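You operate a simulated robot arm through the tools that you are given. There is no shell and no other tool. Be economical: measure what you need, move in short steps, check, and stop when the job is done.

Carry out the task below with a simulated robot arm. There is one attempt and no reset: what you move stays moved.

## Task
Wind the grey magazine to L, stand the red board from CHECKED in slot 2, dial to TESTED.
Fine: latch bar down again; the other boards and the blue magazine stay as they are.

Only the result counts: the job must be done as asked and must still hold three seconds after the hand-in. Knocking over, shifting, dropping, spilling or breaking anything else fails it.

## Robot
A 6-joint arm with a two-finger parallel gripper, fixed in place. Base frame: the origin is at the foot of the arm, x ahead of it, y to its left, z up; the work surface is at about z = 76. Units: cm, degrees, N and s.
With the tool pointing down near the work surface it reaches from about 58 to 94 cm from the base axis. Its first joint turns from -149.0 to 149.0 degrees. Payload 3.43 kg.
The TCP is the grasp point between the finger pads, 3.4 cm short of the fingertips. In the tool frame z runs along the fingers and y along their closing line. Largest opening 12.8 cm; finger width 2.4, thickness 1.2; the body of the gripper, 4.8 by 13 cm, starts 9.6 cm behind the TCP.
Orientation is told as [roll, pitch, yaw] about the base's x, y, z axes, in that order, counted from this pose: with the fingers straight down and closing along the base's y, the tool's x points along the base's -x, its y along +y and its z along -z.

## Interface
- The arm moves only by the tool jog_arm. Its argument "commands" is a list of rows, each an object of numbers (a shift or turn left out is 0, a gripper value left out holds the last): "x", "y", "z": the shift along the tool's x, y, z in units of 100 mm (1.0 is 100 mm); "wx", "wy", "wz": the turn, a rotation vector about the tool's x, y, z in units of 120 degrees (1.0 is 120 degrees). In form: [{"x": .., "y": .., "z": .., "wx": .., "wy": .., "wz": ..}, ...]. A call has 1 to 10 rows; each row is the pose to reach, as a shift and turn from the pose commanded when the call began, along the tool's axes at that moment. "hand" is the gripper command, from -1 (shut) to 1 (fully open), values between in proportion, set as the call begins (left out, the last holds). A call with a number of a shift or a turn outside -1 to 1 is refused whole. Rows are played at 5 a second. More than 5 cm and 8.6 degrees between two rows, or a gripper value outside its range, and nothing of the call is played. A pose out of reach is approached as far as the arm can. The call stops where the force on the tool passes 60 N (or 10 N more than at its start, if that is more) or the arm is blocked; 0.2 s more then pass. Each finger travels about 10.8 cm/s and halts on what it meets, pressing with about 38 N; the grip force reading is that of the motor and also rises with nothing between the fingers. The clock runs only during rows and for 0.2 s after the last one: add rows that repeat a pose to give the fingers time. The reply holds the time, the measured pose of the TCP, the force on the tool along the base axes, the opening and the grip force, in the units named above and with some noise, with the torque about the TCP (base axes, N m) and any sound that the robot's microphone picked up, and new pictures: "views" is both (left out), scene, wrist or none.
- Cameras (640 x 400 px; columns grow to the right, rows downward): "scene" is fixed at [21.98, 64.9, 153.84]; the picture's right is [-0.55, -0.83, 0.00], its down [-0.70, 0.47, -0.54] and it looks along [0.45, -0.30, -0.84] (base axes); focal length 218 px, centre (320, 200). "wrist" rides on the gripper at [7.6, -1.1, -16] in the tool frame; the picture's right is [0.15, 0.99, 0.00], its down [-0.88, 0.13, -0.46] and it looks along [-0.45, 0.07, 0.89] (tool axes); focal length 234 px, centre (320, 200). There is no depth. A picture from a camera that has moved, and an enlarged one, comes with that camera's place and axes in the base frame and with its lens.
- move_column(by): slides the trunk up (or, below 0, down) by that many cm; the arm rides with it, the base frame stays. It gives what a move gives, with no picture.
- inspect(camera, box): a new picture of the part [left, top, right, bottom] of that camera's present view, enlarged. The clock stands still meanwhile.
- job_done(): hands the job in; it is judged then, once.

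Go step by step. Nothing tells you positions but the pictures and the camera data: compare them with the known pose of the tool, close in by small moves and look again before you grip or let go. The budget is 120 turns and 200 pictures, counting those below and the enlarged ones. Unless the task says otherwise, let go and move clear before handing in, and close with one line.

The tools are called after "Call:" by a JSON object that holds its "op" and its "data". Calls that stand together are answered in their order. jog_arm: Moves the arm, as the interface text tells. Its arguments: {"type":"object","properties":{"commands":{"type":"array","items":{"type":"object","properties":{"x":{"type":"number"},"y":{"type":"number"},"z":{"type":"number"},"wx":{"type":"number"},"wy":{"type":"number"},"wz":{"type":"number"}}}},"hand":{"type":"number"},"views":{"type":"string","enum":["both","scene","wrist","none"]}},"required":["commands"]} The other tools are called the same way: move_column (by) slides the trunk up or down; inspect (camera, box) takes an enlarged picture of a part of a camera's view; job_done () hands the job in.

At the start:

```text
t: 0.0
position: [58.39, 57.87, 127.99]
tcp_rot: [0.0, 0.0, -0.1]
contact_force: [1.1, -0.7, 0.4]
wrist_torque: [0.0, 0.02, -0.01]
width: 12.78
grip_force: 0.0
trunk travel left (down, up): [-65.0, 6.0]
```

scene: 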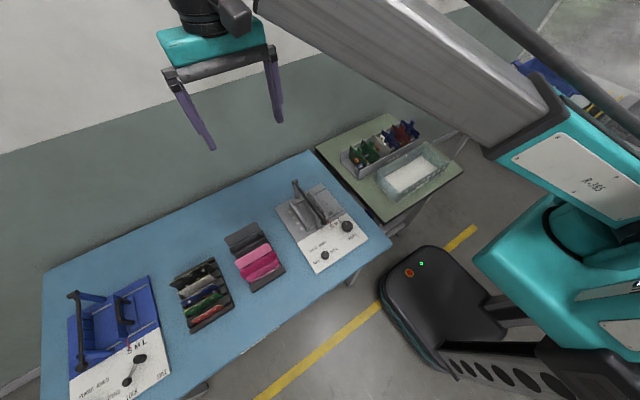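
wrist: 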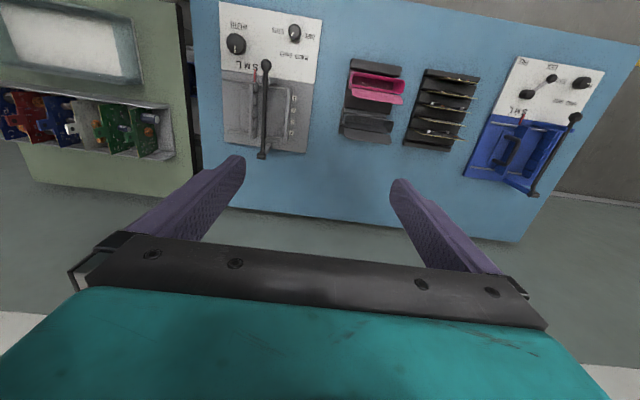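

I see a blue table with the blue magazine, racks, and the grey magazine with a panel, plus a green table with boards in a tray. I'll zoom in on the key areas first.

Call:
{"op": "inspect", "data": {"camera": "scene", "box": [260, 160, 400, 280]}}

Call:
{"op": "inspect", "data": {"camera": "wrist", "box": [200, 0, 340, 180]}}

Call:
{"op": "inspect", "data": {"camera": "scene", "box": [320, 100, 480, 220]}}

Call:
{"op": "inspect", "data": {"camera": "scene", "box": [160, 210, 300, 340]}}

Call:
{"op": "inspect", "data": {"camera": "wrist", "box": [330, 40, 620, 220]}}

```text
3.33 times, centred on (330, 220) of scene
camera zoom: at [21.98, 64.9, 153.84], right [-0.55, -0.83, 0.0], down [-0.7, 0.47, -0.54], along [0.45, -0.3, -0.84], focal length 726 px, centre (287, 133)
```

zoom: 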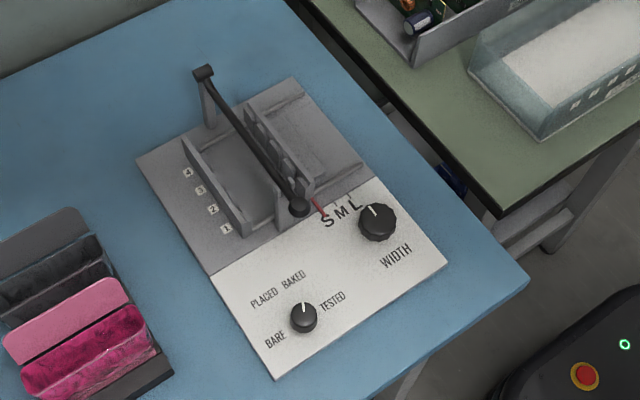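

```text
2.22 times, centred on (270, 90) of wrist
camera zoom: at [50.94, 56.83, 144.02], right [-0.15, 0.99, 0.0], down [0.88, 0.13, 0.46], along [0.45, 0.07, -0.89], focal length 520 px, centre (431, 444)
```

zoom: 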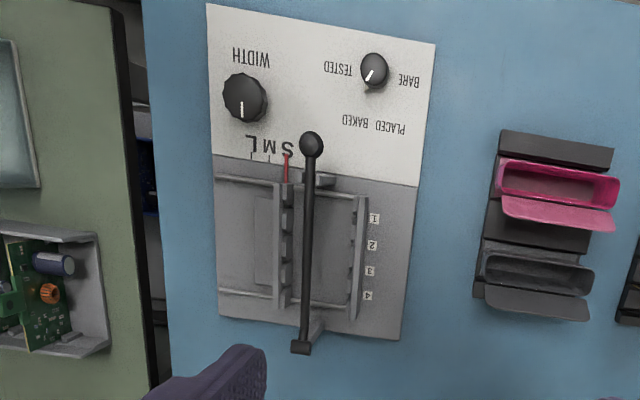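

```text
3.33 times, centred on (400, 160) of scene
camera zoom: at [21.98, 64.9, 153.84], right [-0.55, -0.83, 0.0], down [-0.7, 0.47, -0.54], along [0.45, -0.3, -0.84], focal length 726 px, centre (53, 333)
```

zoom: 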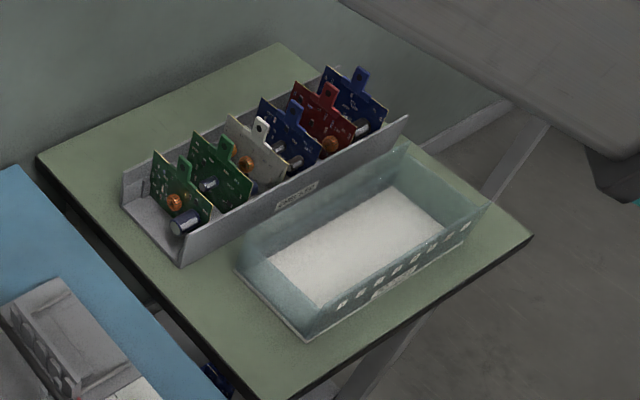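

```text
3.08 times, centred on (230, 275) of scene
camera zoom: at [21.98, 64.9, 153.84], right [-0.55, -0.83, 0.0], down [-0.7, 0.47, -0.54], along [0.45, -0.3, -0.84], focal length 671 px, centre (597, -31)
```

zoom: 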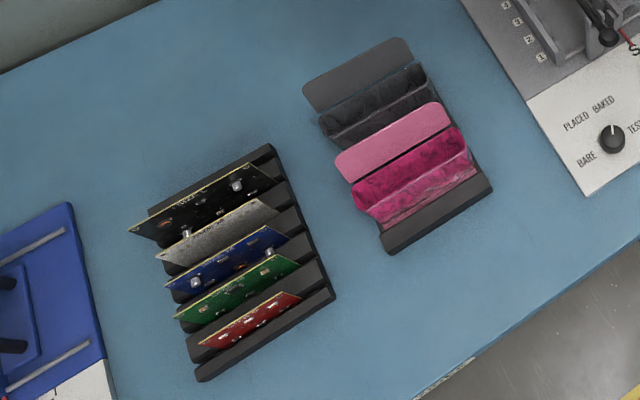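

```text
2.21 times, centred on (475, 130) of wrist
camera zoom: at [50.94, 56.83, 144.02], right [-0.15, 0.99, 0.0], down [0.88, 0.13, 0.46], along [0.45, 0.07, -0.89], focal length 517 px, centre (-22, 354)
```

zoom: 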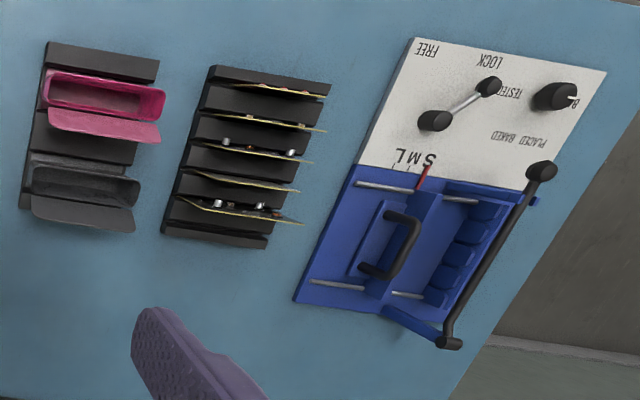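

I need to read the labels on the trays and racks.

Call:
{"op": "inspect", "data": {"camera": "scene", "box": [375, 145, 415, 170]}}

Call:
{"op": "inspect", "data": {"camera": "scene", "box": [415, 165, 465, 196]}}

Call:
{"op": "inspect", "data": {"camera": "wrist", "box": [0, 60, 200, 185]}}

Call:
{"op": "inspect", "data": {"camera": "scene", "box": [335, 115, 425, 175]}}

```text
16.00 times, centred on (395, 158) of scene
camera zoom: at [21.98, 64.9, 153.84], right [-0.55, -0.83, 0.0], down [-0.7, 0.47, -0.54], along [0.45, -0.3, -0.84], focal length 3487 px, centre (-880, 880)
```

zoom: 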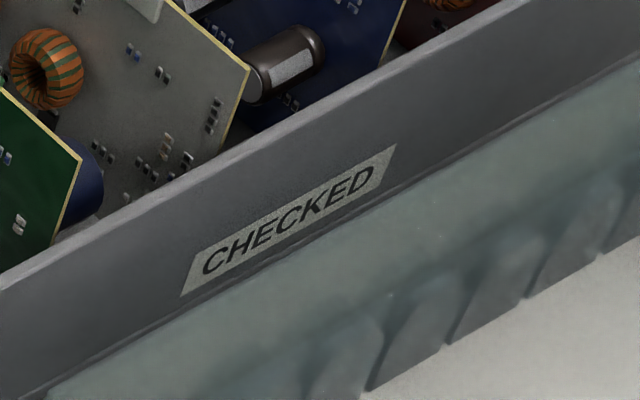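

```text
12.80 times, centred on (440, 180) of scene
camera zoom: at [21.98, 64.9, 153.84], right [-0.55, -0.83, 0.0], down [-0.7, 0.47, -0.54], along [0.45, -0.3, -0.84], focal length 2790 px, centre (-1216, 450)
```

zoom: 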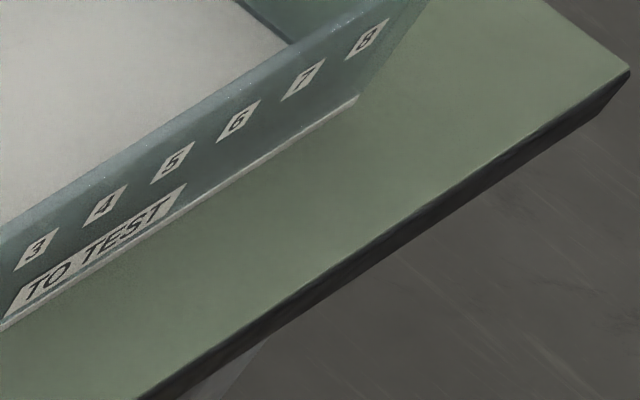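

```text
3.20 times, centred on (100, 122) of wrist
camera zoom: at [50.94, 56.83, 144.02], right [-0.15, 0.99, 0.0], down [0.88, 0.13, 0.46], along [0.45, 0.07, -0.89], focal length 749 px, centre (1024, 448)
```

zoom: 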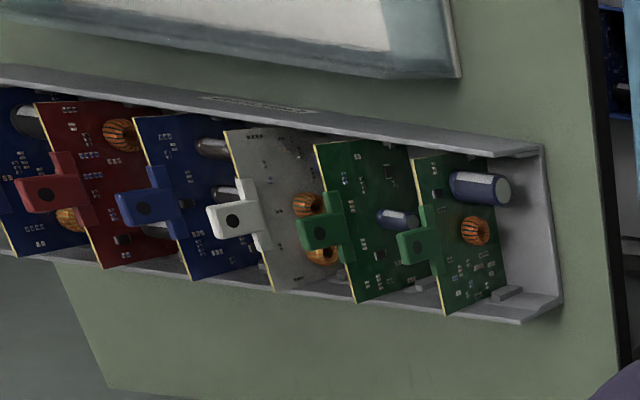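

```text
6.67 times, centred on (380, 145) of scene
camera zoom: at [21.98, 64.9, 153.84], right [-0.55, -0.83, 0.0], down [-0.7, 0.47, -0.54], along [0.45, -0.3, -0.84], focal length 1453 px, centre (-80, 567)
```

zoom: 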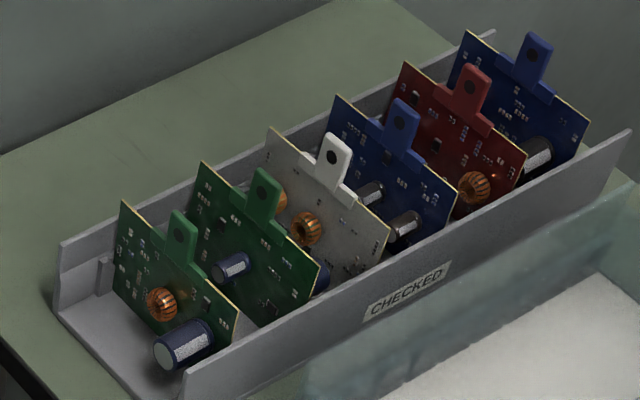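

The red board stands second from the far end of the CHECKED tray. I'm moving over the grey magazine for a closer look.

Call:
{"op": "jog_arm", "data": {"commands": [{"y": -0.3, "z": 0.35}, {"y": -0.6, "z": 0.7}, {"y": -0.9, "z": 1.0}, {"y": -1.2, "z": 1.0}, {"y": -1.6, "z": 1.0}, {"y": -1.6, "z": 1.0}]}}

```text
refused: -1.2 is not a number from -1 to 1
```

Call:
{"op": "jog_arm", "data": {"commands": [{"y": -0.3, "z": 0.3}, {"y": -0.6, "z": 0.6}, {"y": -0.8, "z": 0.9}, {"y": -1.0, "z": 1.0}, {"y": -1.0, "z": 1.0}], "views": "none"}}

Call:
{"op": "jog_arm", "data": {"commands": [{"y": -0.3, "z": 0.3}, {"y": -0.6, "z": 0.6}, {"y": -0.6, "z": 0.8}, {"y": -0.6, "z": 0.8}]}}

```text
t: 1.2
position: [58.64, 47.86, 118.18]
tcp_rot: [-0.1, 0.0, 0.1]
contact_force: [1.0, -0.3, -0.3]
wrist_torque: [0.01, 0.02, 0.0]
width: 12.81
grip_force: 0.1
trunk travel left (down, up): [-65.0, 6.0]
```

```text
t: 1.7
position: [58.34, 43.93, 113.94]
tcp_rot: [0.2, 0.2, -1.0]
contact_force: [-0.2, 6.1, -2.3]
wrist_torque: [-0.95, -0.19, -0.52]
width: 12.79
grip_force: 0.1
trunk travel left (down, up): [-65.0, 6.0]
stopped in row 2: the force on the tool passed its limit at 77 N (the readings are from after the stop); the commanded pose is now the measured one
camera wrist: at [51.0, 42.98, 130.07], right [-0.13, 0.99, 0.0], down [0.89, 0.11, 0.45], along [0.45, 0.06, -0.89], focal length 234 px, centre (320, 200)
```

scene: 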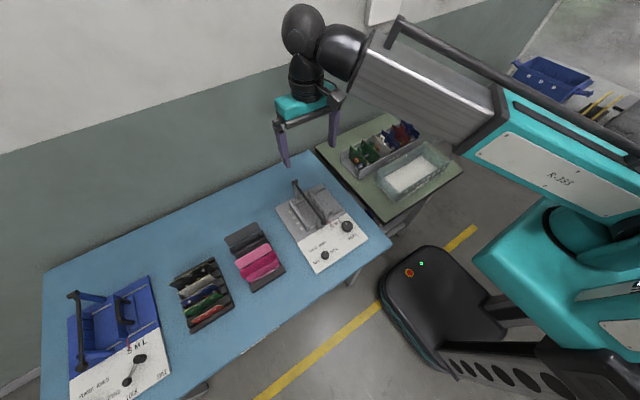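
wrist: 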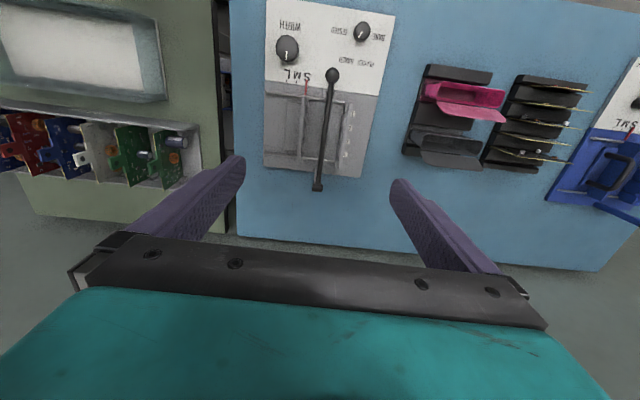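

The tool contacted something, likely the robot's own forearm when folded. I'll lift away and use the column to lower instead.

Call:
{"op": "jog_arm", "data": {"commands": [{"z": -0.2}, {"z": -0.5}, {"z": -0.8}, {"z": -0.8}], "views": "none"}}

Call:
{"op": "move_column", "data": {"by": -20}}

Call:
{"op": "jog_arm", "data": {"commands": [{"z": 0.0}]}}

```text
t: 2.2
position: [58.74, 44.24, 117.25]
tcp_rot: [0.4, 0.1, -1.6]
contact_force: [-4.1, 9.0, 1.9]
wrist_torque: [-1.66, -0.56, -0.89]
width: 12.82
grip_force: 0.1
trunk travel left (down, up): [-65.0, 6.0]
stopped in row 2: the force on the tool passed its limit at 68 N (the readings are from after the stop); the commanded pose is now the measured one
```

```text
t: 4.4
position: [58.71, 44.22, 97.27]
tcp_rot: [0.4, 0.1, -1.6]
contact_force: [-4.9, 19.5, -1.3]
wrist_torque: [-3.56, -0.97, -1.85]
width: 12.79
grip_force: 0.1
trunk travel left (down, up): [-45.0, 26.0]
```

```text
t: 4.8
position: [58.75, 44.07, 97.08]
tcp_rot: [0.5, 0.0, -1.6]
contact_force: [-4.7, 21.2, -1.6]
wrist_torque: [-3.58, -1.01, -1.93]
width: 12.81
grip_force: 0.1
trunk travel left (down, up): [-45.0, 26.0]
camera wrist: at [51.29, 43.19, 113.31], right [-0.12, 0.99, 0.01], down [0.88, 0.1, 0.46], along [0.45, 0.06, -0.89], focal length 234 px, centre (320, 200)
```

scene: 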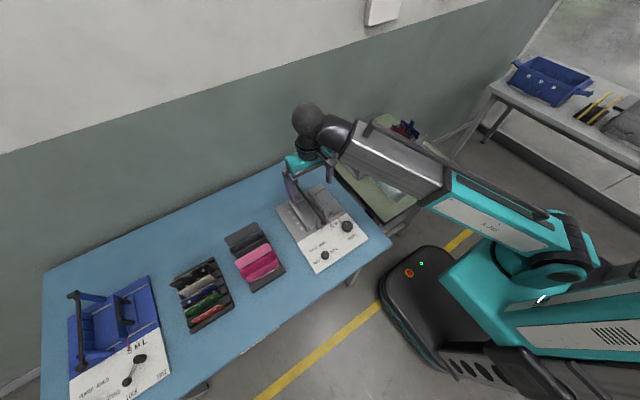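
wrist: 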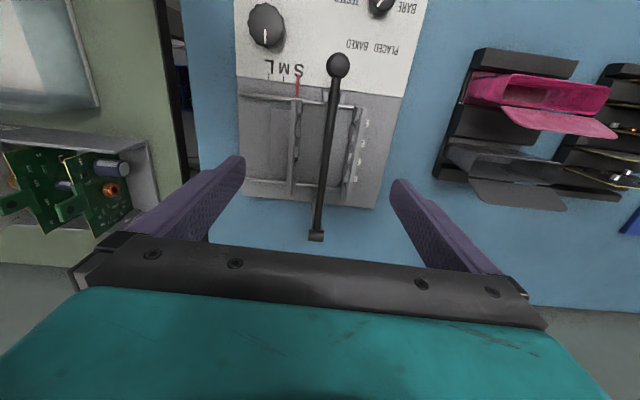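

The gripper presses on the forearm on its −y side. I'll yaw the tool so its closing axis is perpendicular to the arm and move outward to free it.

Call:
{"op": "jog_arm", "data": {"commands": [{"x": -0.1, "y": 0.1, "wz": -0.03}, {"x": -0.2, "y": 0.2, "wz": -0.09}, {"x": -0.3, "y": 0.2, "wz": -0.15}, {"x": -0.4, "y": 0.2, "wz": -0.2}, {"x": -0.4, "y": 0.2, "wz": -0.25}, {"x": -0.4, "y": 0.2, "wz": -0.25}]}}

```text
t: 5.2
position: [59.07, 44.74, 97.23]
tcp_rot: [0.6, 0.0, -1.3]
contact_force: [-4.9, 18.0, -0.2]
wrist_torque: [-3.16, -0.88, -1.69]
width: 12.81
grip_force: 0.1
trunk travel left (down, up): [-45.0, 26.0]
stopped in row 1: the force on the tool passed its limit at 87 N (the readings are from after the stop); the commanded pose is now the measured one
camera wrist: at [51.67, 43.57, 113.35], right [-0.12, 0.99, 0.01], down [0.88, 0.1, 0.46], along [0.45, 0.07, -0.89], focal length 234 px, centre (320, 200)
```

scene: 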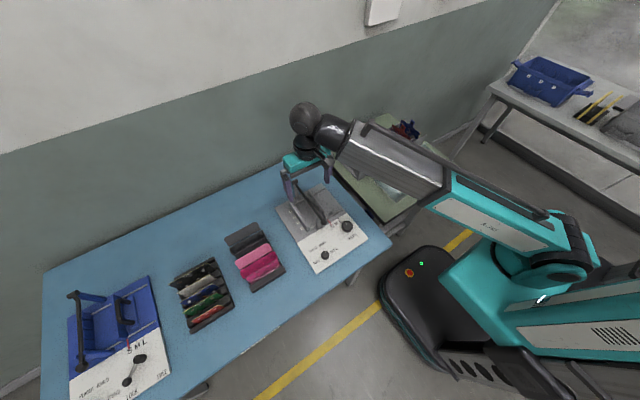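
wrist: 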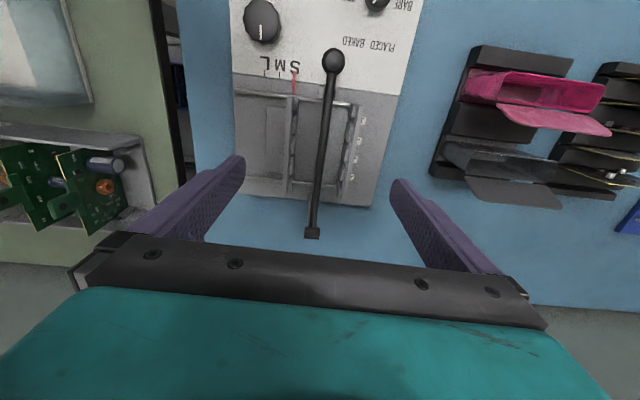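

Call:
{"op": "inspect", "data": {"camera": "scene", "box": [260, 90, 380, 230]}}

Call:
{"op": "jog_arm", "data": {"commands": [{"y": 0.02}, {"y": 0.06}, {"y": 0.1}, {"y": 0.15}, {"y": 0.2}, {"y": 0.3}], "views": "none"}}

```text
2.86 times, centred on (320, 160) of scene
camera zoom: at [21.98, 64.9, 153.84], right [-0.55, -0.83, 0.0], down [-0.7, 0.47, -0.54], along [0.45, -0.3, -0.84], focal length 623 px, centre (320, 314)
```

zoom: 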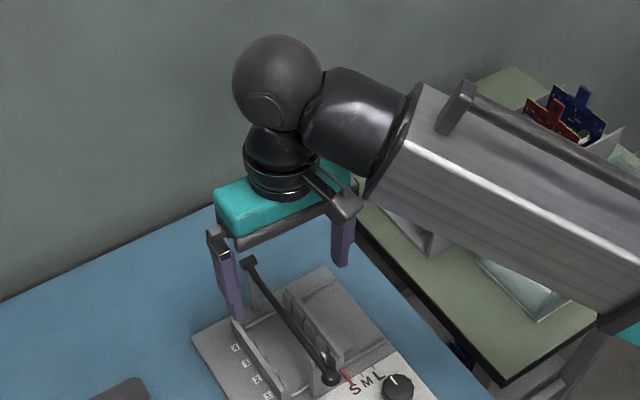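

```text
t: 6.5
position: [59.12, 47.74, 97.49]
tcp_rot: [0.6, 0.2, -1.2]
contact_force: [-0.2, 0.1, 0.2]
wrist_torque: [0.02, 0.0, -0.03]
width: 12.8
grip_force: 0.1
trunk travel left (down, up): [-45.0, 26.0]
```

Free. The camera bracket hits the forearm when it points along the arm, so I'll yaw −90°, which puts the camera on the +y side, and view the magazine from there.

Call:
{"op": "jog_arm", "data": {"commands": [{"y": 0.2, "x": -0.2, "z": -0.1}, {"y": 0.4, "x": -0.4, "z": -0.2, "wz": 0.065}, {"y": 0.4, "x": -0.4, "z": -0.2, "wz": 0.13}, {"y": 0.4, "x": -0.4, "z": -0.2, "wz": 0.195}, {"y": 0.4, "x": -0.4, "z": -0.2, "wz": 0.26}, {"y": 0.4, "x": -0.4, "z": -0.2, "wz": 0.325}, {"y": 0.4, "x": -0.4, "z": -0.2, "wz": 0.39}, {"y": 0.4, "x": -0.4, "z": -0.2, "wz": 0.455}, {"y": 0.4, "x": -0.4, "z": -0.2, "wz": 0.52}, {"y": 0.4, "x": -0.4, "z": -0.2, "wz": 0.585}], "views": "none"}}

Call:
{"op": "jog_arm", "data": {"commands": [{"wz": 0.065}, {"wz": 0.13}, {"wz": 0.155}, {"wz": 0.155}]}}

```text
t: 8.8
position: [63.27, 51.51, 99.5]
tcp_rot: [0.2, 0.6, -71.4]
contact_force: [-0.4, 0.7, -0.2]
wrist_torque: [0.01, -0.03, 0.01]
width: 12.78
grip_force: 0.1
trunk travel left (down, up): [-45.0, 26.0]
```

```text
t: 9.8
position: [63.34, 51.55, 99.51]
tcp_rot: [-0.1, 0.6, -90.0]
contact_force: [-0.5, 0.7, 0.2]
wrist_torque: [0.0, 0.01, -0.01]
width: 12.8
grip_force: 0.0
trunk travel left (down, up): [-45.0, 26.0]
camera wrist: at [62.33, 59.02, 115.49], right [0.99, 0.15, 0.0], down [0.13, -0.89, 0.45], along [0.06, -0.44, -0.9], focal length 234 px, centre (320, 200)
```

scene: 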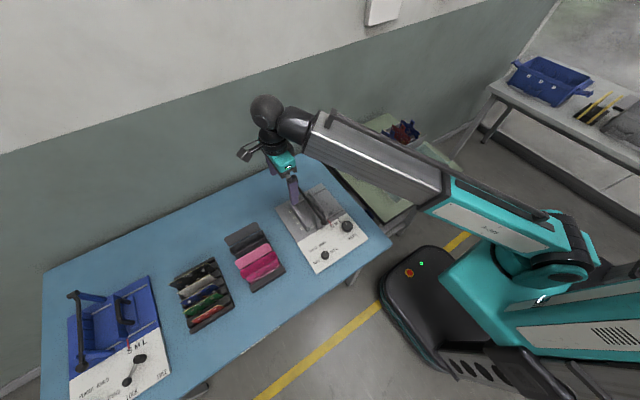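
wrist: 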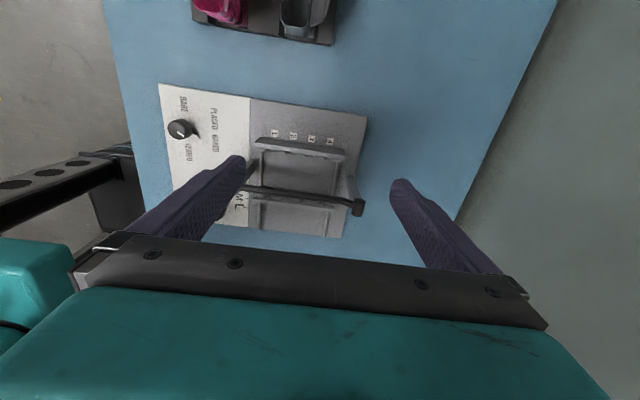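

Call:
{"op": "jog_arm", "data": {"commands": [{"x": -0.4}, {"x": -0.8}, {"x": -0.8}], "views": "none"}}

Call:
{"op": "inspect", "data": {"camera": "wrist", "box": [120, 0, 400, 220]}}

Call:
{"op": "inspect", "data": {"camera": "scene", "box": [260, 165, 380, 285]}}

```text
t: 10.6
position: [63.38, 43.49, 99.29]
tcp_rot: [-0.1, 0.6, -89.9]
contact_force: [-0.4, -0.7, -0.3]
wrist_torque: [0.01, 0.0, 0.0]
width: 12.8
grip_force: 0.1
trunk travel left (down, up): [-45.0, 26.0]
```

```text
1.82 times, centred on (260, 110) of wrist
camera zoom: at [62.29, 50.95, 115.34], right [0.99, 0.15, 0.0], down [0.13, -0.89, 0.45], along [0.07, -0.44, -0.9], focal length 426 px, centre (429, 364)
```

zoom: 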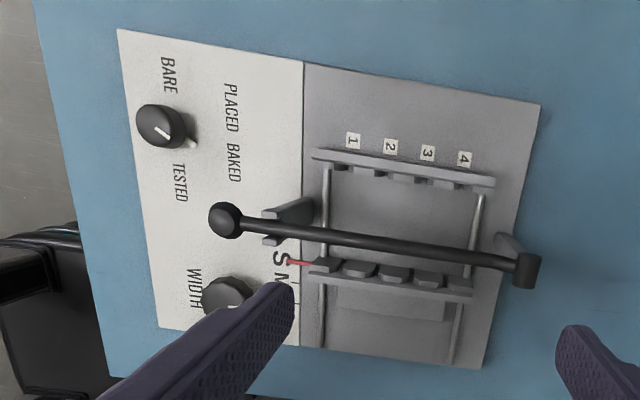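

```text
3.33 times, centred on (320, 225) of scene
camera zoom: at [21.98, 64.9, 153.84], right [-0.55, -0.83, 0.0], down [-0.7, 0.47, -0.54], along [0.45, -0.3, -0.84], focal length 726 px, centre (320, 117)
```

zoom: 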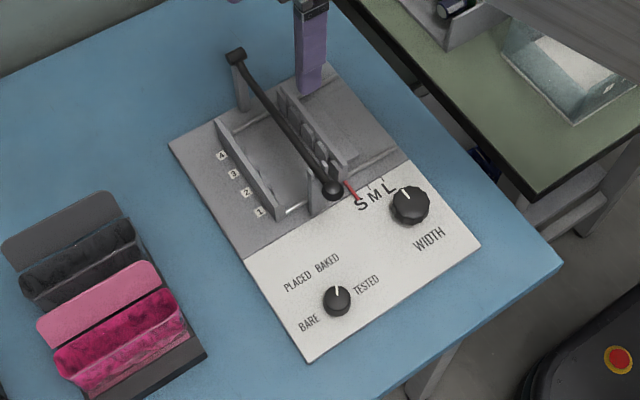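

I have a good view: the bar is hinged at about (69.5, 45, 88) with its ball at about (50, 44.8, 86). The WIDTH knob is near (46.7, 36.7) and the dial near (42.4, 49.6). I'll check the dial pointer and the bar details.

Call:
{"op": "inspect", "data": {"camera": "scene", "box": [300, 235, 350, 275]}}

Call:
{"op": "inspect", "data": {"camera": "wrist", "box": [170, 20, 280, 110]}}

Call:
{"op": "inspect", "data": {"camera": "scene", "box": [285, 175, 365, 235]}}

```text
10.00 times, centred on (325, 255) of scene
camera zoom: at [21.98, 64.9, 153.84], right [-0.55, -0.83, 0.0], down [-0.7, 0.47, -0.54], along [0.45, -0.3, -0.84], focal length 2179 px, centre (270, -350)
```

zoom: 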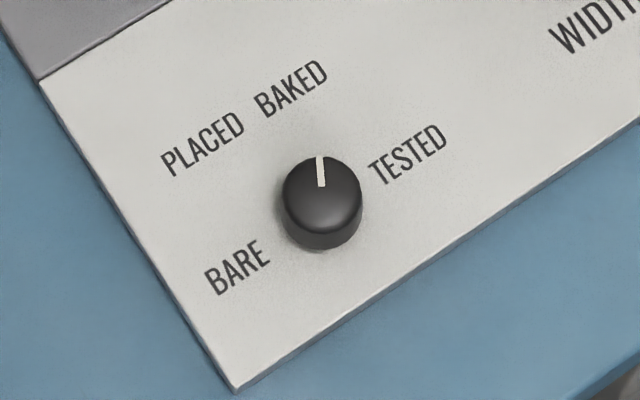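

```text
4.44 times, centred on (225, 65) of wrist
camera zoom: at [62.29, 50.95, 115.34], right [0.99, 0.15, 0.0], down [0.13, -0.89, 0.45], along [0.07, -0.44, -0.9], focal length 1041 px, centre (742, 800)
```

zoom: 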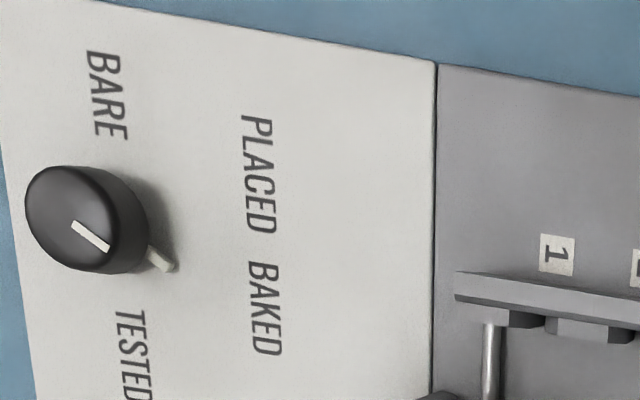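

```text
6.67 times, centred on (325, 205) of scene
camera zoom: at [21.98, 64.9, 153.84], right [-0.55, -0.83, 0.0], down [-0.7, 0.47, -0.54], along [0.45, -0.3, -0.84], focal length 1453 px, centre (287, 167)
```

zoom: 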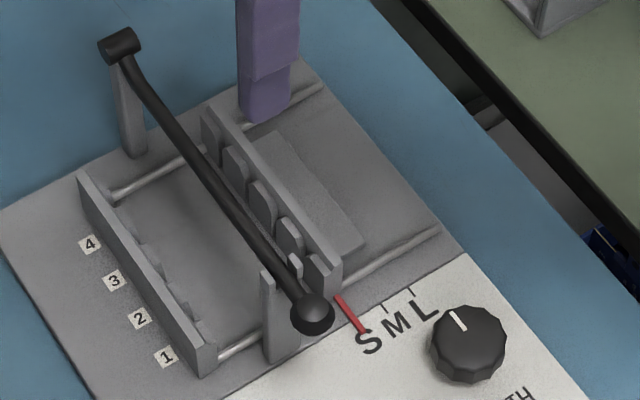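

The dial points to BAKED (about −30°) and TESTED is about −90°, so it needs a 60° clockwise turn. First I'll go to the WIDTH knob and check alignment from above.

Call:
{"op": "jog_arm", "data": {"commands": [{"y": -0.4, "x": -0.2}, {"y": -0.8, "x": -0.4}, {"y": -1.0, "x": -0.6}, {"y": -1.0, "x": -0.69}], "hand": 0.05, "views": "none"}}

Call:
{"op": "jog_arm", "data": {"commands": [{"y": -0.35}, {"y": -0.68}, {"y": -0.68}]}}

```text
t: 11.6
position: [53.17, 36.62, 99.31]
tcp_rot: [-0.1, 0.6, -89.9]
contact_force: [0.6, -0.7, 0.4]
wrist_torque: [-0.02, 0.02, 0.01]
width: 6.72
grip_force: 0.1
trunk travel left (down, up): [-45.0, 26.0]
```

```text
t: 12.3
position: [46.38, 36.67, 99.02]
tcp_rot: [-0.1, 0.6, -89.9]
contact_force: [-0.5, 0.1, -0.3]
wrist_torque: [-0.02, -0.01, 0.01]
width: 6.72
grip_force: 0.1
trunk travel left (down, up): [-45.0, 26.0]
camera wrist: at [45.53, 44.1, 115.08], right [0.99, 0.15, 0.0], down [0.13, -0.89, 0.45], along [0.07, -0.44, -0.9], focal length 234 px, centre (320, 200)
```

scene: 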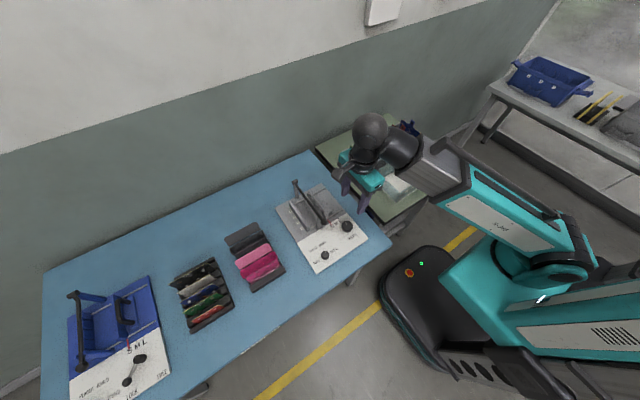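
wrist: 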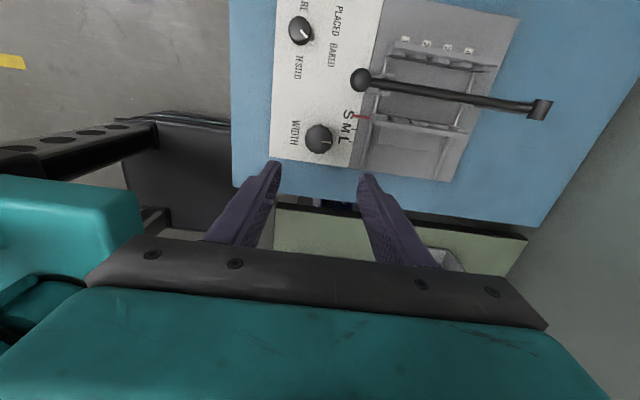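

The knob sits at about (46.5, 36.8), right below the TCP. I'm lowering by column.

Call:
{"op": "move_column", "data": {"by": -13}}

Call:
{"op": "jog_arm", "data": {"commands": [{"x": 0.01, "y": 0.01}]}}

Call:
{"op": "inspect", "data": {"camera": "scene", "box": [310, 160, 400, 250]}}

```text
t: 13.9
position: [46.42, 36.78, 85.95]
tcp_rot: [-0.2, 0.6, -89.9]
contact_force: [0.2, 0.0, -0.2]
wrist_torque: [0.0, 0.0, 0.01]
width: 6.71
grip_force: 0.1
trunk travel left (down, up): [-32.0, 39.0]
```

```text
t: 14.3
position: [46.62, 36.69, 85.93]
tcp_rot: [0.0, 0.6, -89.9]
contact_force: [-0.2, 0.5, 0.5]
wrist_torque: [0.0, 0.03, 0.03]
width: 6.71
grip_force: 0.2
trunk travel left (down, up): [-32.0, 39.0]
camera wrist: at [45.64, 44.19, 102.1], right [0.99, 0.15, 0.0], down [0.13, -0.89, 0.45], along [0.07, -0.44, -0.9], focal length 234 px, centre (320, 200)
```

scene: 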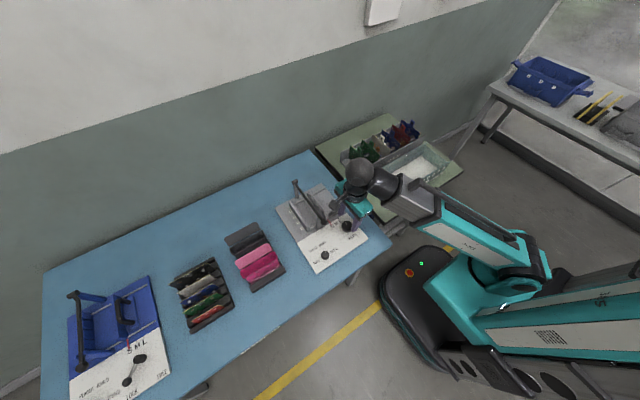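
wrist: 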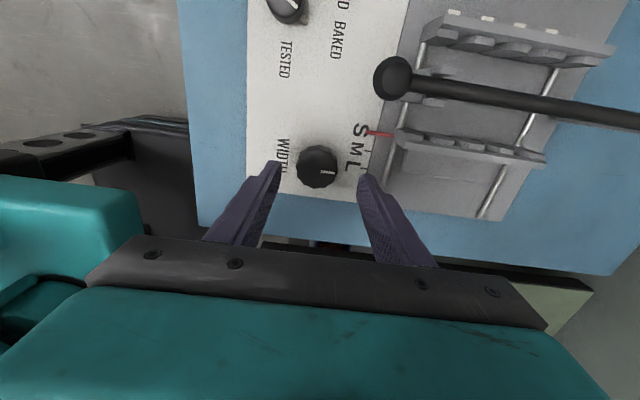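

```text
4.44 times, centred on (355, 205) of scene
camera zoom: at [21.98, 64.9, 153.84], right [-0.55, -0.83, 0.0], down [-0.7, 0.47, -0.54], along [0.45, -0.3, -0.84], focal length 969 px, centre (164, 178)
```

zoom: 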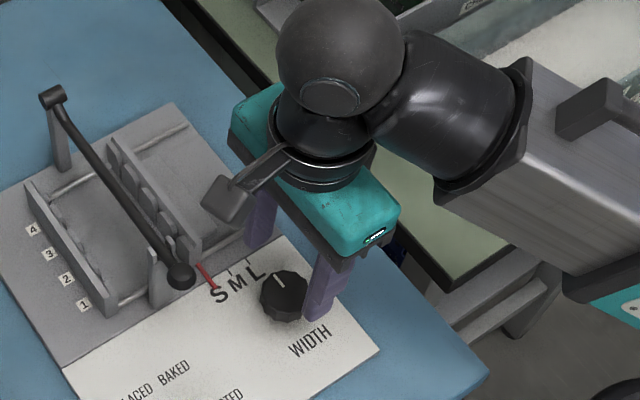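

Call:
{"op": "jog_arm", "data": {"commands": [{"z": 0.15}, {"z": 0.3}, {"z": 0.38}, {"z": 0.38}], "views": "none"}}

Call:
{"op": "inspect", "data": {"camera": "scene", "box": [310, 170, 390, 250]}}

Call:
{"op": "inspect", "data": {"camera": "wrist", "box": [200, 100, 440, 260]}}

```text
t: 15.3
position: [46.5, 36.72, 82.34]
tcp_rot: [0.0, 0.7, -89.9]
contact_force: [-0.7, 0.0, -0.8]
wrist_torque: [-0.01, -0.01, -0.03]
width: 6.71
grip_force: 0.0
trunk travel left (down, up): [-32.0, 39.0]
```

```text
5.00 times, centred on (350, 210) of scene
camera zoom: at [21.98, 64.9, 153.84], right [-0.55, -0.83, 0.0], down [-0.7, 0.47, -0.54], along [0.45, -0.3, -0.84], focal length 1090 px, centre (170, 150)
```

zoom: 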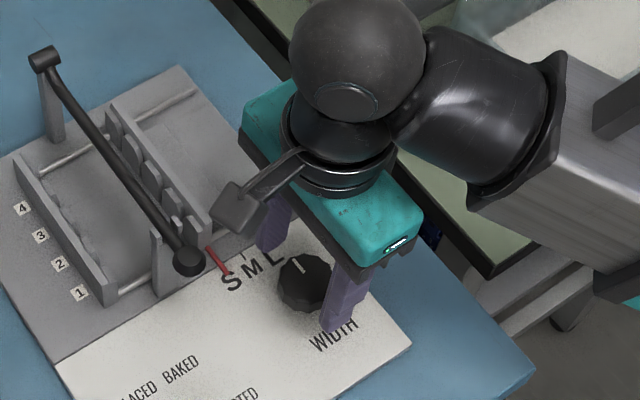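

```text
2.50 times, centred on (320, 180) of wrist
camera zoom: at [45.67, 44.15, 98.35], right [0.99, 0.15, 0.0], down [0.13, -0.89, 0.45], along [0.07, -0.44, -0.9], focal length 585 px, centre (320, 250)
```

zoom: 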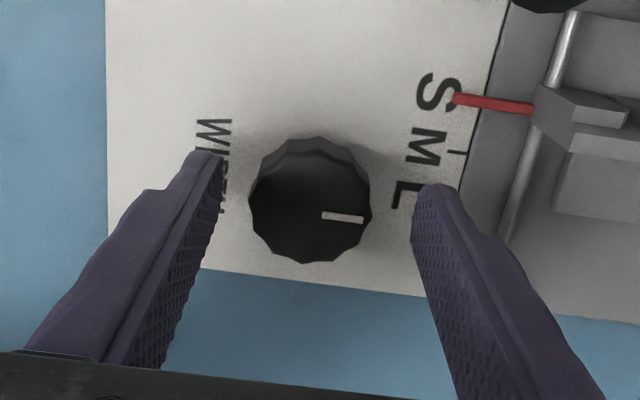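

Call:
{"op": "jog_arm", "data": {"commands": [{"z": 0.05, "x": 0.02}, {"z": 0.09, "x": 0.02}, {"z": 0.09, "x": 0.02}], "views": "none"}}

Call:
{"op": "jog_arm", "data": {"commands": [{"z": 0}, {"z": 0}, {"z": 0}, {"z": 0}], "hand": -0.5, "views": "none"}}

Call:
{"op": "inspect", "data": {"camera": "wrist", "box": [200, 100, 440, 260]}}

```text
t: 16.1
position: [46.5, 36.85, 81.27]
tcp_rot: [-0.1, 0.6, -89.9]
contact_force: [-0.8, -0.2, 0.7]
wrist_torque: [0.01, 0.0, -0.02]
width: 6.71
grip_force: 0.1
trunk travel left (down, up): [-32.0, 39.0]
```

```text
t: 17.1
position: [46.29, 36.94, 81.29]
tcp_rot: [-0.3, 0.6, -89.7]
contact_force: [-26.2, -1.7, -12.6]
wrist_torque: [0.68, 0.05, -0.12]
width: 4.16
grip_force: 45.3
trunk travel left (down, up): [-32.0, 39.0]
```

```text
2.50 times, centred on (320, 180) of wrist
camera zoom: at [45.42, 44.42, 97.36], right [0.99, 0.15, 0.0], down [0.14, -0.88, 0.45], along [0.06, -0.44, -0.9], focal length 585 px, centre (320, 250)
```

zoom: 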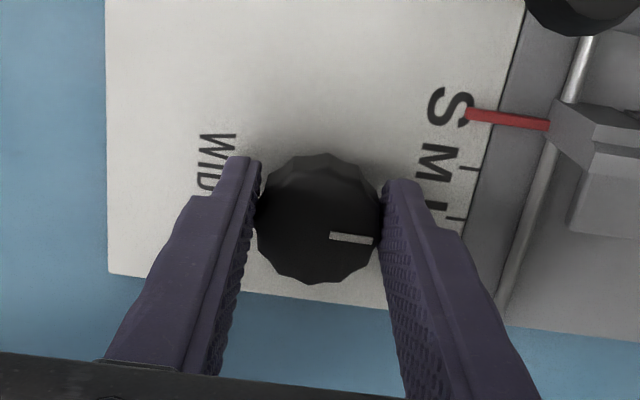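

Gripped the knob. I'll shift slightly to relieve the side force and make a trial turn clockwise, watching the red pointer.

Call:
{"op": "jog_arm", "data": {"commands": [{"y": -0.02}, {"y": -0.02, "wz": 0.05}, {"y": -0.02, "wz": 0.1}, {"y": -0.02, "wz": 0.15}, {"y": -0.02, "wz": 0.2}, {"y": -0.02, "wz": 0.25}, {"y": -0.02, "wz": 0.25}], "views": "none"}}

Call:
{"op": "inspect", "data": {"camera": "scene", "box": [310, 170, 390, 250]}}

```text
t: 18.7
position: [46.64, 36.85, 81.29]
tcp_rot: [-0.1, 0.4, -120.3]
contact_force: [16.5, -7.8, -7.7]
wrist_torque: [-0.81, -0.8, 0.07]
width: 4.17
grip_force: 45.0
trunk travel left (down, up): [-32.0, 39.0]
```

```text
5.00 times, centred on (350, 210) of scene
camera zoom: at [21.98, 64.9, 153.84], right [-0.55, -0.83, 0.0], down [-0.7, 0.47, -0.54], along [0.45, -0.3, -0.84], focal length 1090 px, centre (170, 150)
```

zoom: 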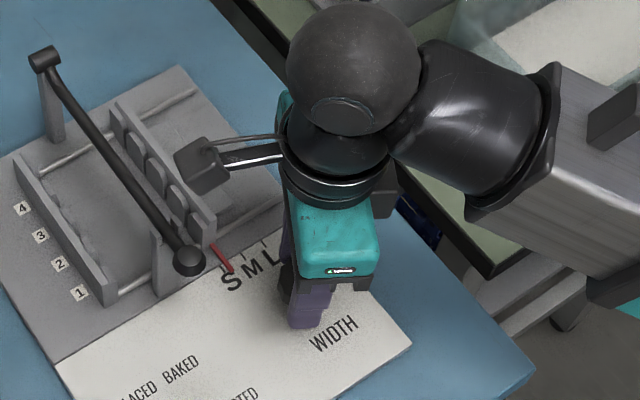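

Clockwise moves the pointer towards L. Continuing.

Call:
{"op": "jog_arm", "data": {"commands": [{"wz": 0.06}, {"wz": 0.12}, {"wz": 0.18}, {"wz": 0.24}, {"wz": 0.3}, {"wz": 0.36}, {"wz": 0.42}, {"wz": 0.48}, {"wz": 0.54}, {"wz": 0.6}], "views": "none"}}

Call:
{"op": "inspect", "data": {"camera": "scene", "box": [310, 170, 390, 250]}}

Call:
{"op": "inspect", "data": {"camera": "wrist", "box": [160, 40, 480, 260]}}

```text
t: 20.9
position: [46.63, 36.83, 81.31]
tcp_rot: [-0.2, 0.5, -130.9]
contact_force: [30.0, -4.1, 13.5]
wrist_torque: [-1.03, -0.29, 0.1]
width: 4.18
grip_force: 44.8
out of reach, approached as far as the arm can: row 2, 3, 4, 5, 6, 7, 8, 9, 10
trunk travel left (down, up): [-32.0, 39.0]
```

```text
5.00 times, centred on (350, 210) of scene
camera zoom: at [21.98, 64.9, 153.84], right [-0.55, -0.83, 0.0], down [-0.7, 0.47, -0.54], along [0.45, -0.3, -0.84], focal length 1090 px, centre (170, 150)
```

zoom: 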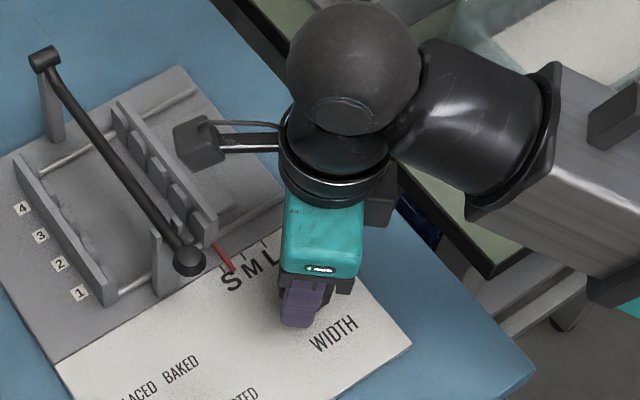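

```text
1.82 times, centred on (320, 150) of wrist
camera zoom: at [50.84, 43.2, 97.36], right [0.84, -0.54, 0.0], down [-0.48, -0.76, 0.45], along [-0.24, -0.38, -0.89], focal length 426 px, centre (320, 291)
```

zoom: 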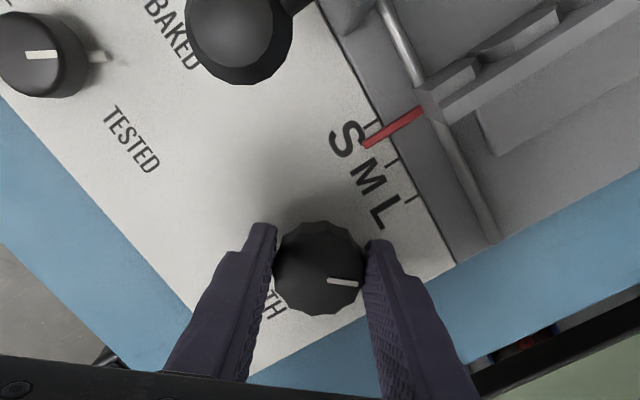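

The wrist joint limit is near yaw −131° here. I'll release, rewind to about −41°, and regrip.

Call:
{"op": "jog_arm", "data": {"commands": [{"z": 0}, {"z": 0}, {"z": -0.02}], "hand": 0.05, "views": "none"}}

Call:
{"op": "jog_arm", "data": {"commands": [{"wz": -0.065}, {"wz": -0.13}, {"wz": -0.195}, {"wz": -0.26}, {"wz": -0.325}, {"wz": -0.39}, {"wz": -0.455}, {"wz": -0.52}, {"wz": -0.585}, {"wz": -0.65}], "views": "scene"}}

```text
t: 21.7
position: [46.31, 36.97, 81.38]
tcp_rot: [-0.5, 0.3, -130.8]
contact_force: [-0.2, -1.1, -0.2]
wrist_torque: [-0.03, 0.0, 0.0]
width: 6.73
grip_force: 0.0
trunk travel left (down, up): [-32.0, 39.0]
```

```text
t: 23.9
position: [46.32, 37.07, 81.58]
tcp_rot: [0.3, 0.6, -52.5]
contact_force: [0.4, 0.5, 1.0]
wrist_torque: [-0.02, -0.03, 0.0]
width: 6.73
grip_force: 0.0
trunk travel left (down, up): [-32.0, 39.0]
```

scene: 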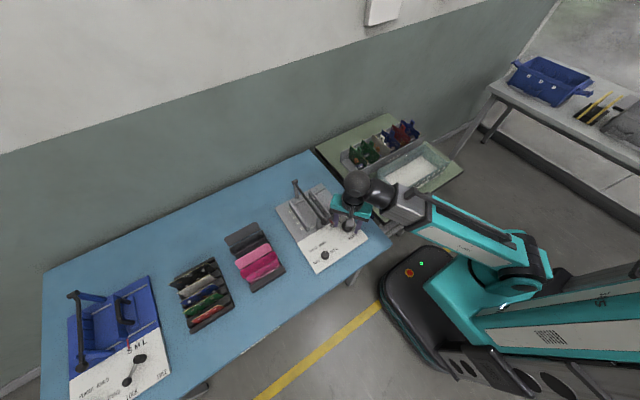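

Call:
{"op": "jog_arm", "data": {"commands": [{"x": -0.028, "z": 0.03, "wz": -0.06}, {"x": -0.028, "z": 0.03, "wz": -0.12}, {"x": -0.028, "z": 0.03, "wz": -0.18}, {"x": -0.028, "z": 0.03, "wz": -0.18}], "views": "none"}}

Call:
{"op": "jog_arm", "data": {"commands": [{"z": 0}, {"z": 0}, {"z": 0}, {"z": 0}], "hand": -0.5, "views": "wrist"}}

```text
t: 24.9
position: [46.57, 36.67, 81.1]
tcp_rot: [0.5, 0.4, -30.9]
contact_force: [-0.4, 0.6, -0.2]
wrist_torque: [0.0, 0.0, 0.02]
width: 6.73
grip_force: 0.1
trunk travel left (down, up): [-32.0, 39.0]
```

```text
t: 25.9
position: [46.44, 36.39, 81.17]
tcp_rot: [0.0, 0.5, -31.2]
contact_force: [-14.5, -29.1, -16.1]
wrist_torque: [-0.83, -0.57, 0.01]
width: 4.11
grip_force: 45.2
trunk travel left (down, up): [-32.0, 39.0]
camera wrist: at [39.59, 39.39, 97.18], right [0.39, 0.92, 0.0], down [0.82, -0.35, 0.45], along [0.41, -0.17, -0.89], focal length 234 px, centre (320, 200)
```

wrist: 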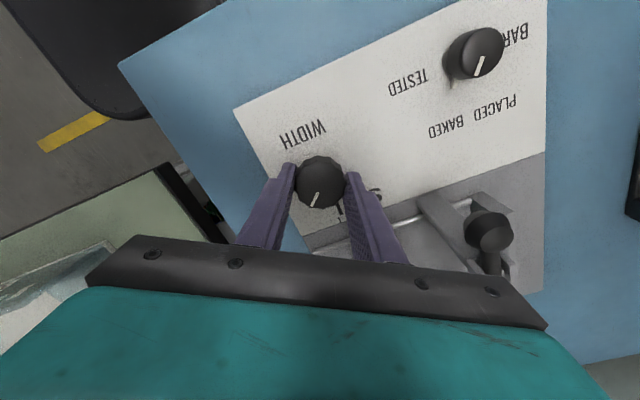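

Call:
{"op": "jog_arm", "data": {"commands": [{"y": -0.03, "wz": 0.06}, {"y": -0.03, "wz": 0.13}, {"y": -0.03, "wz": 0.2}, {"y": -0.03, "wz": 0.27}, {"y": -0.03, "wz": 0.34}, {"y": -0.03, "wz": 0.41}, {"y": -0.03, "wz": 0.48}, {"y": -0.03, "wz": 0.55}, {"y": -0.03, "wz": 0.62}, {"y": -0.03, "wz": 0.69}], "views": "none"}}

Call:
{"op": "jog_arm", "data": {"commands": [{"wz": 0.06}, {"wz": 0.11}, {"wz": 0.11}], "views": "wrist"}}

```text
t: 28.1
position: [46.38, 36.54, 81.16]
tcp_rot: [-0.4, 0.5, -114.1]
contact_force: [-16.5, -2.2, -25.6]
wrist_torque: [0.37, -0.81, -0.02]
width: 4.11
grip_force: 44.5
trunk travel left (down, up): [-32.0, 39.0]
```

```text
t: 28.9
position: [46.34, 36.62, 81.17]
tcp_rot: [-0.4, 0.4, -127.3]
contact_force: [-14.0, -1.6, -20.1]
wrist_torque: [-0.08, -0.72, 0.03]
width: 4.11
grip_force: 45.0
trunk travel left (down, up): [-32.0, 39.0]
camera wrist: at [50.21, 43.09, 97.27], right [0.88, -0.48, -0.01], down [-0.43, -0.78, 0.45], along [-0.22, -0.39, -0.89], focal length 234 px, centre (320, 200)
```

wrist: 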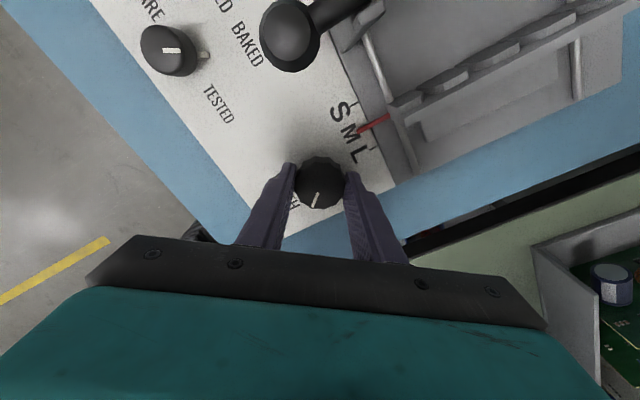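

Pointer is at about M after ~137°. Repeat the stroke.

Call:
{"op": "jog_arm", "data": {"commands": [{"z": 0}, {"z": 0}, {"z": 0}], "hand": 0.05, "views": "none"}}

Call:
{"op": "jog_arm", "data": {"commands": [{"wz": -0.07}, {"wz": -0.14}, {"wz": -0.21}, {"wz": -0.28}, {"wz": -0.35}, {"wz": -0.42}, {"wz": -0.49}, {"wz": -0.56}, {"wz": -0.63}, {"wz": -0.7}], "views": "none"}}

Call:
{"op": "jog_arm", "data": {"commands": [{"wz": -0.06}, {"wz": -0.1}, {"wz": -0.1}], "views": "none"}}

```text
t: 29.7
position: [46.41, 36.47, 81.23]
tcp_rot: [-0.6, 0.5, -127.0]
contact_force: [0.6, -0.1, 0.7]
wrist_torque: [-0.02, 0.01, 0.03]
width: 6.7
grip_force: 0.1
trunk travel left (down, up): [-32.0, 39.0]
```

```text
t: 31.9
position: [46.39, 36.49, 81.1]
tcp_rot: [0.4, 0.5, -42.9]
contact_force: [0.1, 0.4, 0.4]
wrist_torque: [0.0, -0.01, 0.02]
width: 6.72
grip_force: 0.1
trunk travel left (down, up): [-32.0, 39.0]
```

```text
t: 32.7
position: [46.44, 36.63, 80.99]
tcp_rot: [0.6, 0.4, -31.0]
contact_force: [0.4, 0.1, -0.4]
wrist_torque: [0.0, 0.04, 0.0]
width: 6.71
grip_force: 0.1
trunk travel left (down, up): [-32.0, 39.0]
```

Call:
{"op": "jog_arm", "data": {"commands": [{"z": 0}, {"z": 0}, {"z": 0}, {"z": 0}], "hand": -0.5, "views": "none"}}

Call:
{"op": "jog_arm", "data": {"commands": [{"wz": 0.06}, {"wz": 0.13}, {"wz": 0.2}, {"wz": 0.27}, {"wz": 0.34}, {"wz": 0.41}, {"wz": 0.48}, {"wz": 0.55}, {"wz": 0.62}, {"wz": 0.69}], "views": "none"}}

Call:
{"op": "jog_arm", "data": {"commands": [{"wz": 0.06}, {"wz": 0.11}, {"wz": 0.11}], "views": "wrist"}}

Call:
{"op": "inspect", "data": {"camera": "wrist", "box": [310, 80, 430, 180]}}

```text
t: 33.7
position: [46.37, 36.38, 81.1]
tcp_rot: [0.4, 0.4, -31.1]
contact_force: [-6.6, -10.2, -3.2]
wrist_torque: [-0.99, 0.35, 0.0]
width: 4.15
grip_force: 44.8
trunk travel left (down, up): [-32.0, 39.0]
```

```text
t: 35.9
position: [46.33, 36.4, 81.29]
tcp_rot: [-0.4, 0.7, -114.1]
contact_force: [-14.7, -9.8, 4.4]
wrist_torque: [0.45, -0.44, 0.0]
width: 4.17
grip_force: 45.1
trunk travel left (down, up): [-32.0, 39.0]
```

```text
t: 36.7
position: [46.42, 36.3, 81.11]
tcp_rot: [-0.4, 0.4, -127.2]
contact_force: [-11.0, -11.3, 5.8]
wrist_torque: [-0.3, -0.7, 0.0]
width: 4.17
grip_force: 45.1
trunk travel left (down, up): [-32.0, 39.0]
camera wrist: at [50.15, 43.02, 97.24], right [0.88, -0.48, -0.01], down [-0.43, -0.79, 0.45], along [-0.22, -0.39, -0.89], focal length 234 px, centre (320, 200)
```

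wrist: 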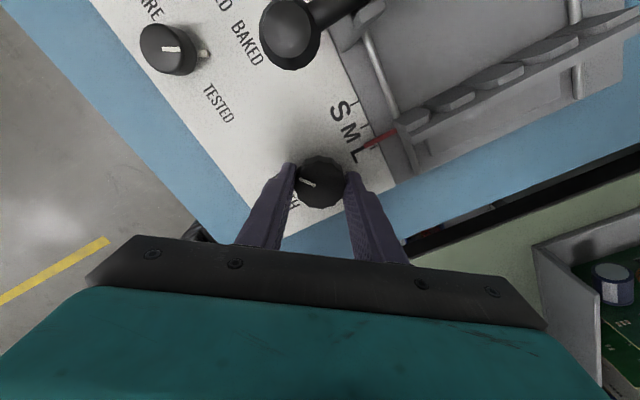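

```text
4.00 times, centred on (370, 130) of wrist
camera zoom: at [50.15, 43.02, 97.24], right [0.88, -0.48, -0.01], down [-0.43, -0.79, 0.45], along [-0.22, -0.39, -0.89], focal length 937 px, centre (120, 480)
```

zoom: 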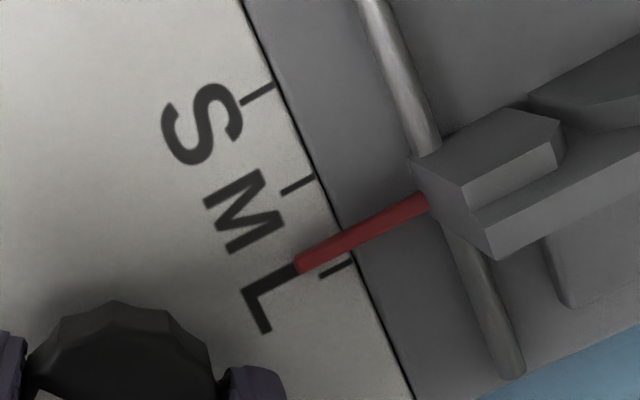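

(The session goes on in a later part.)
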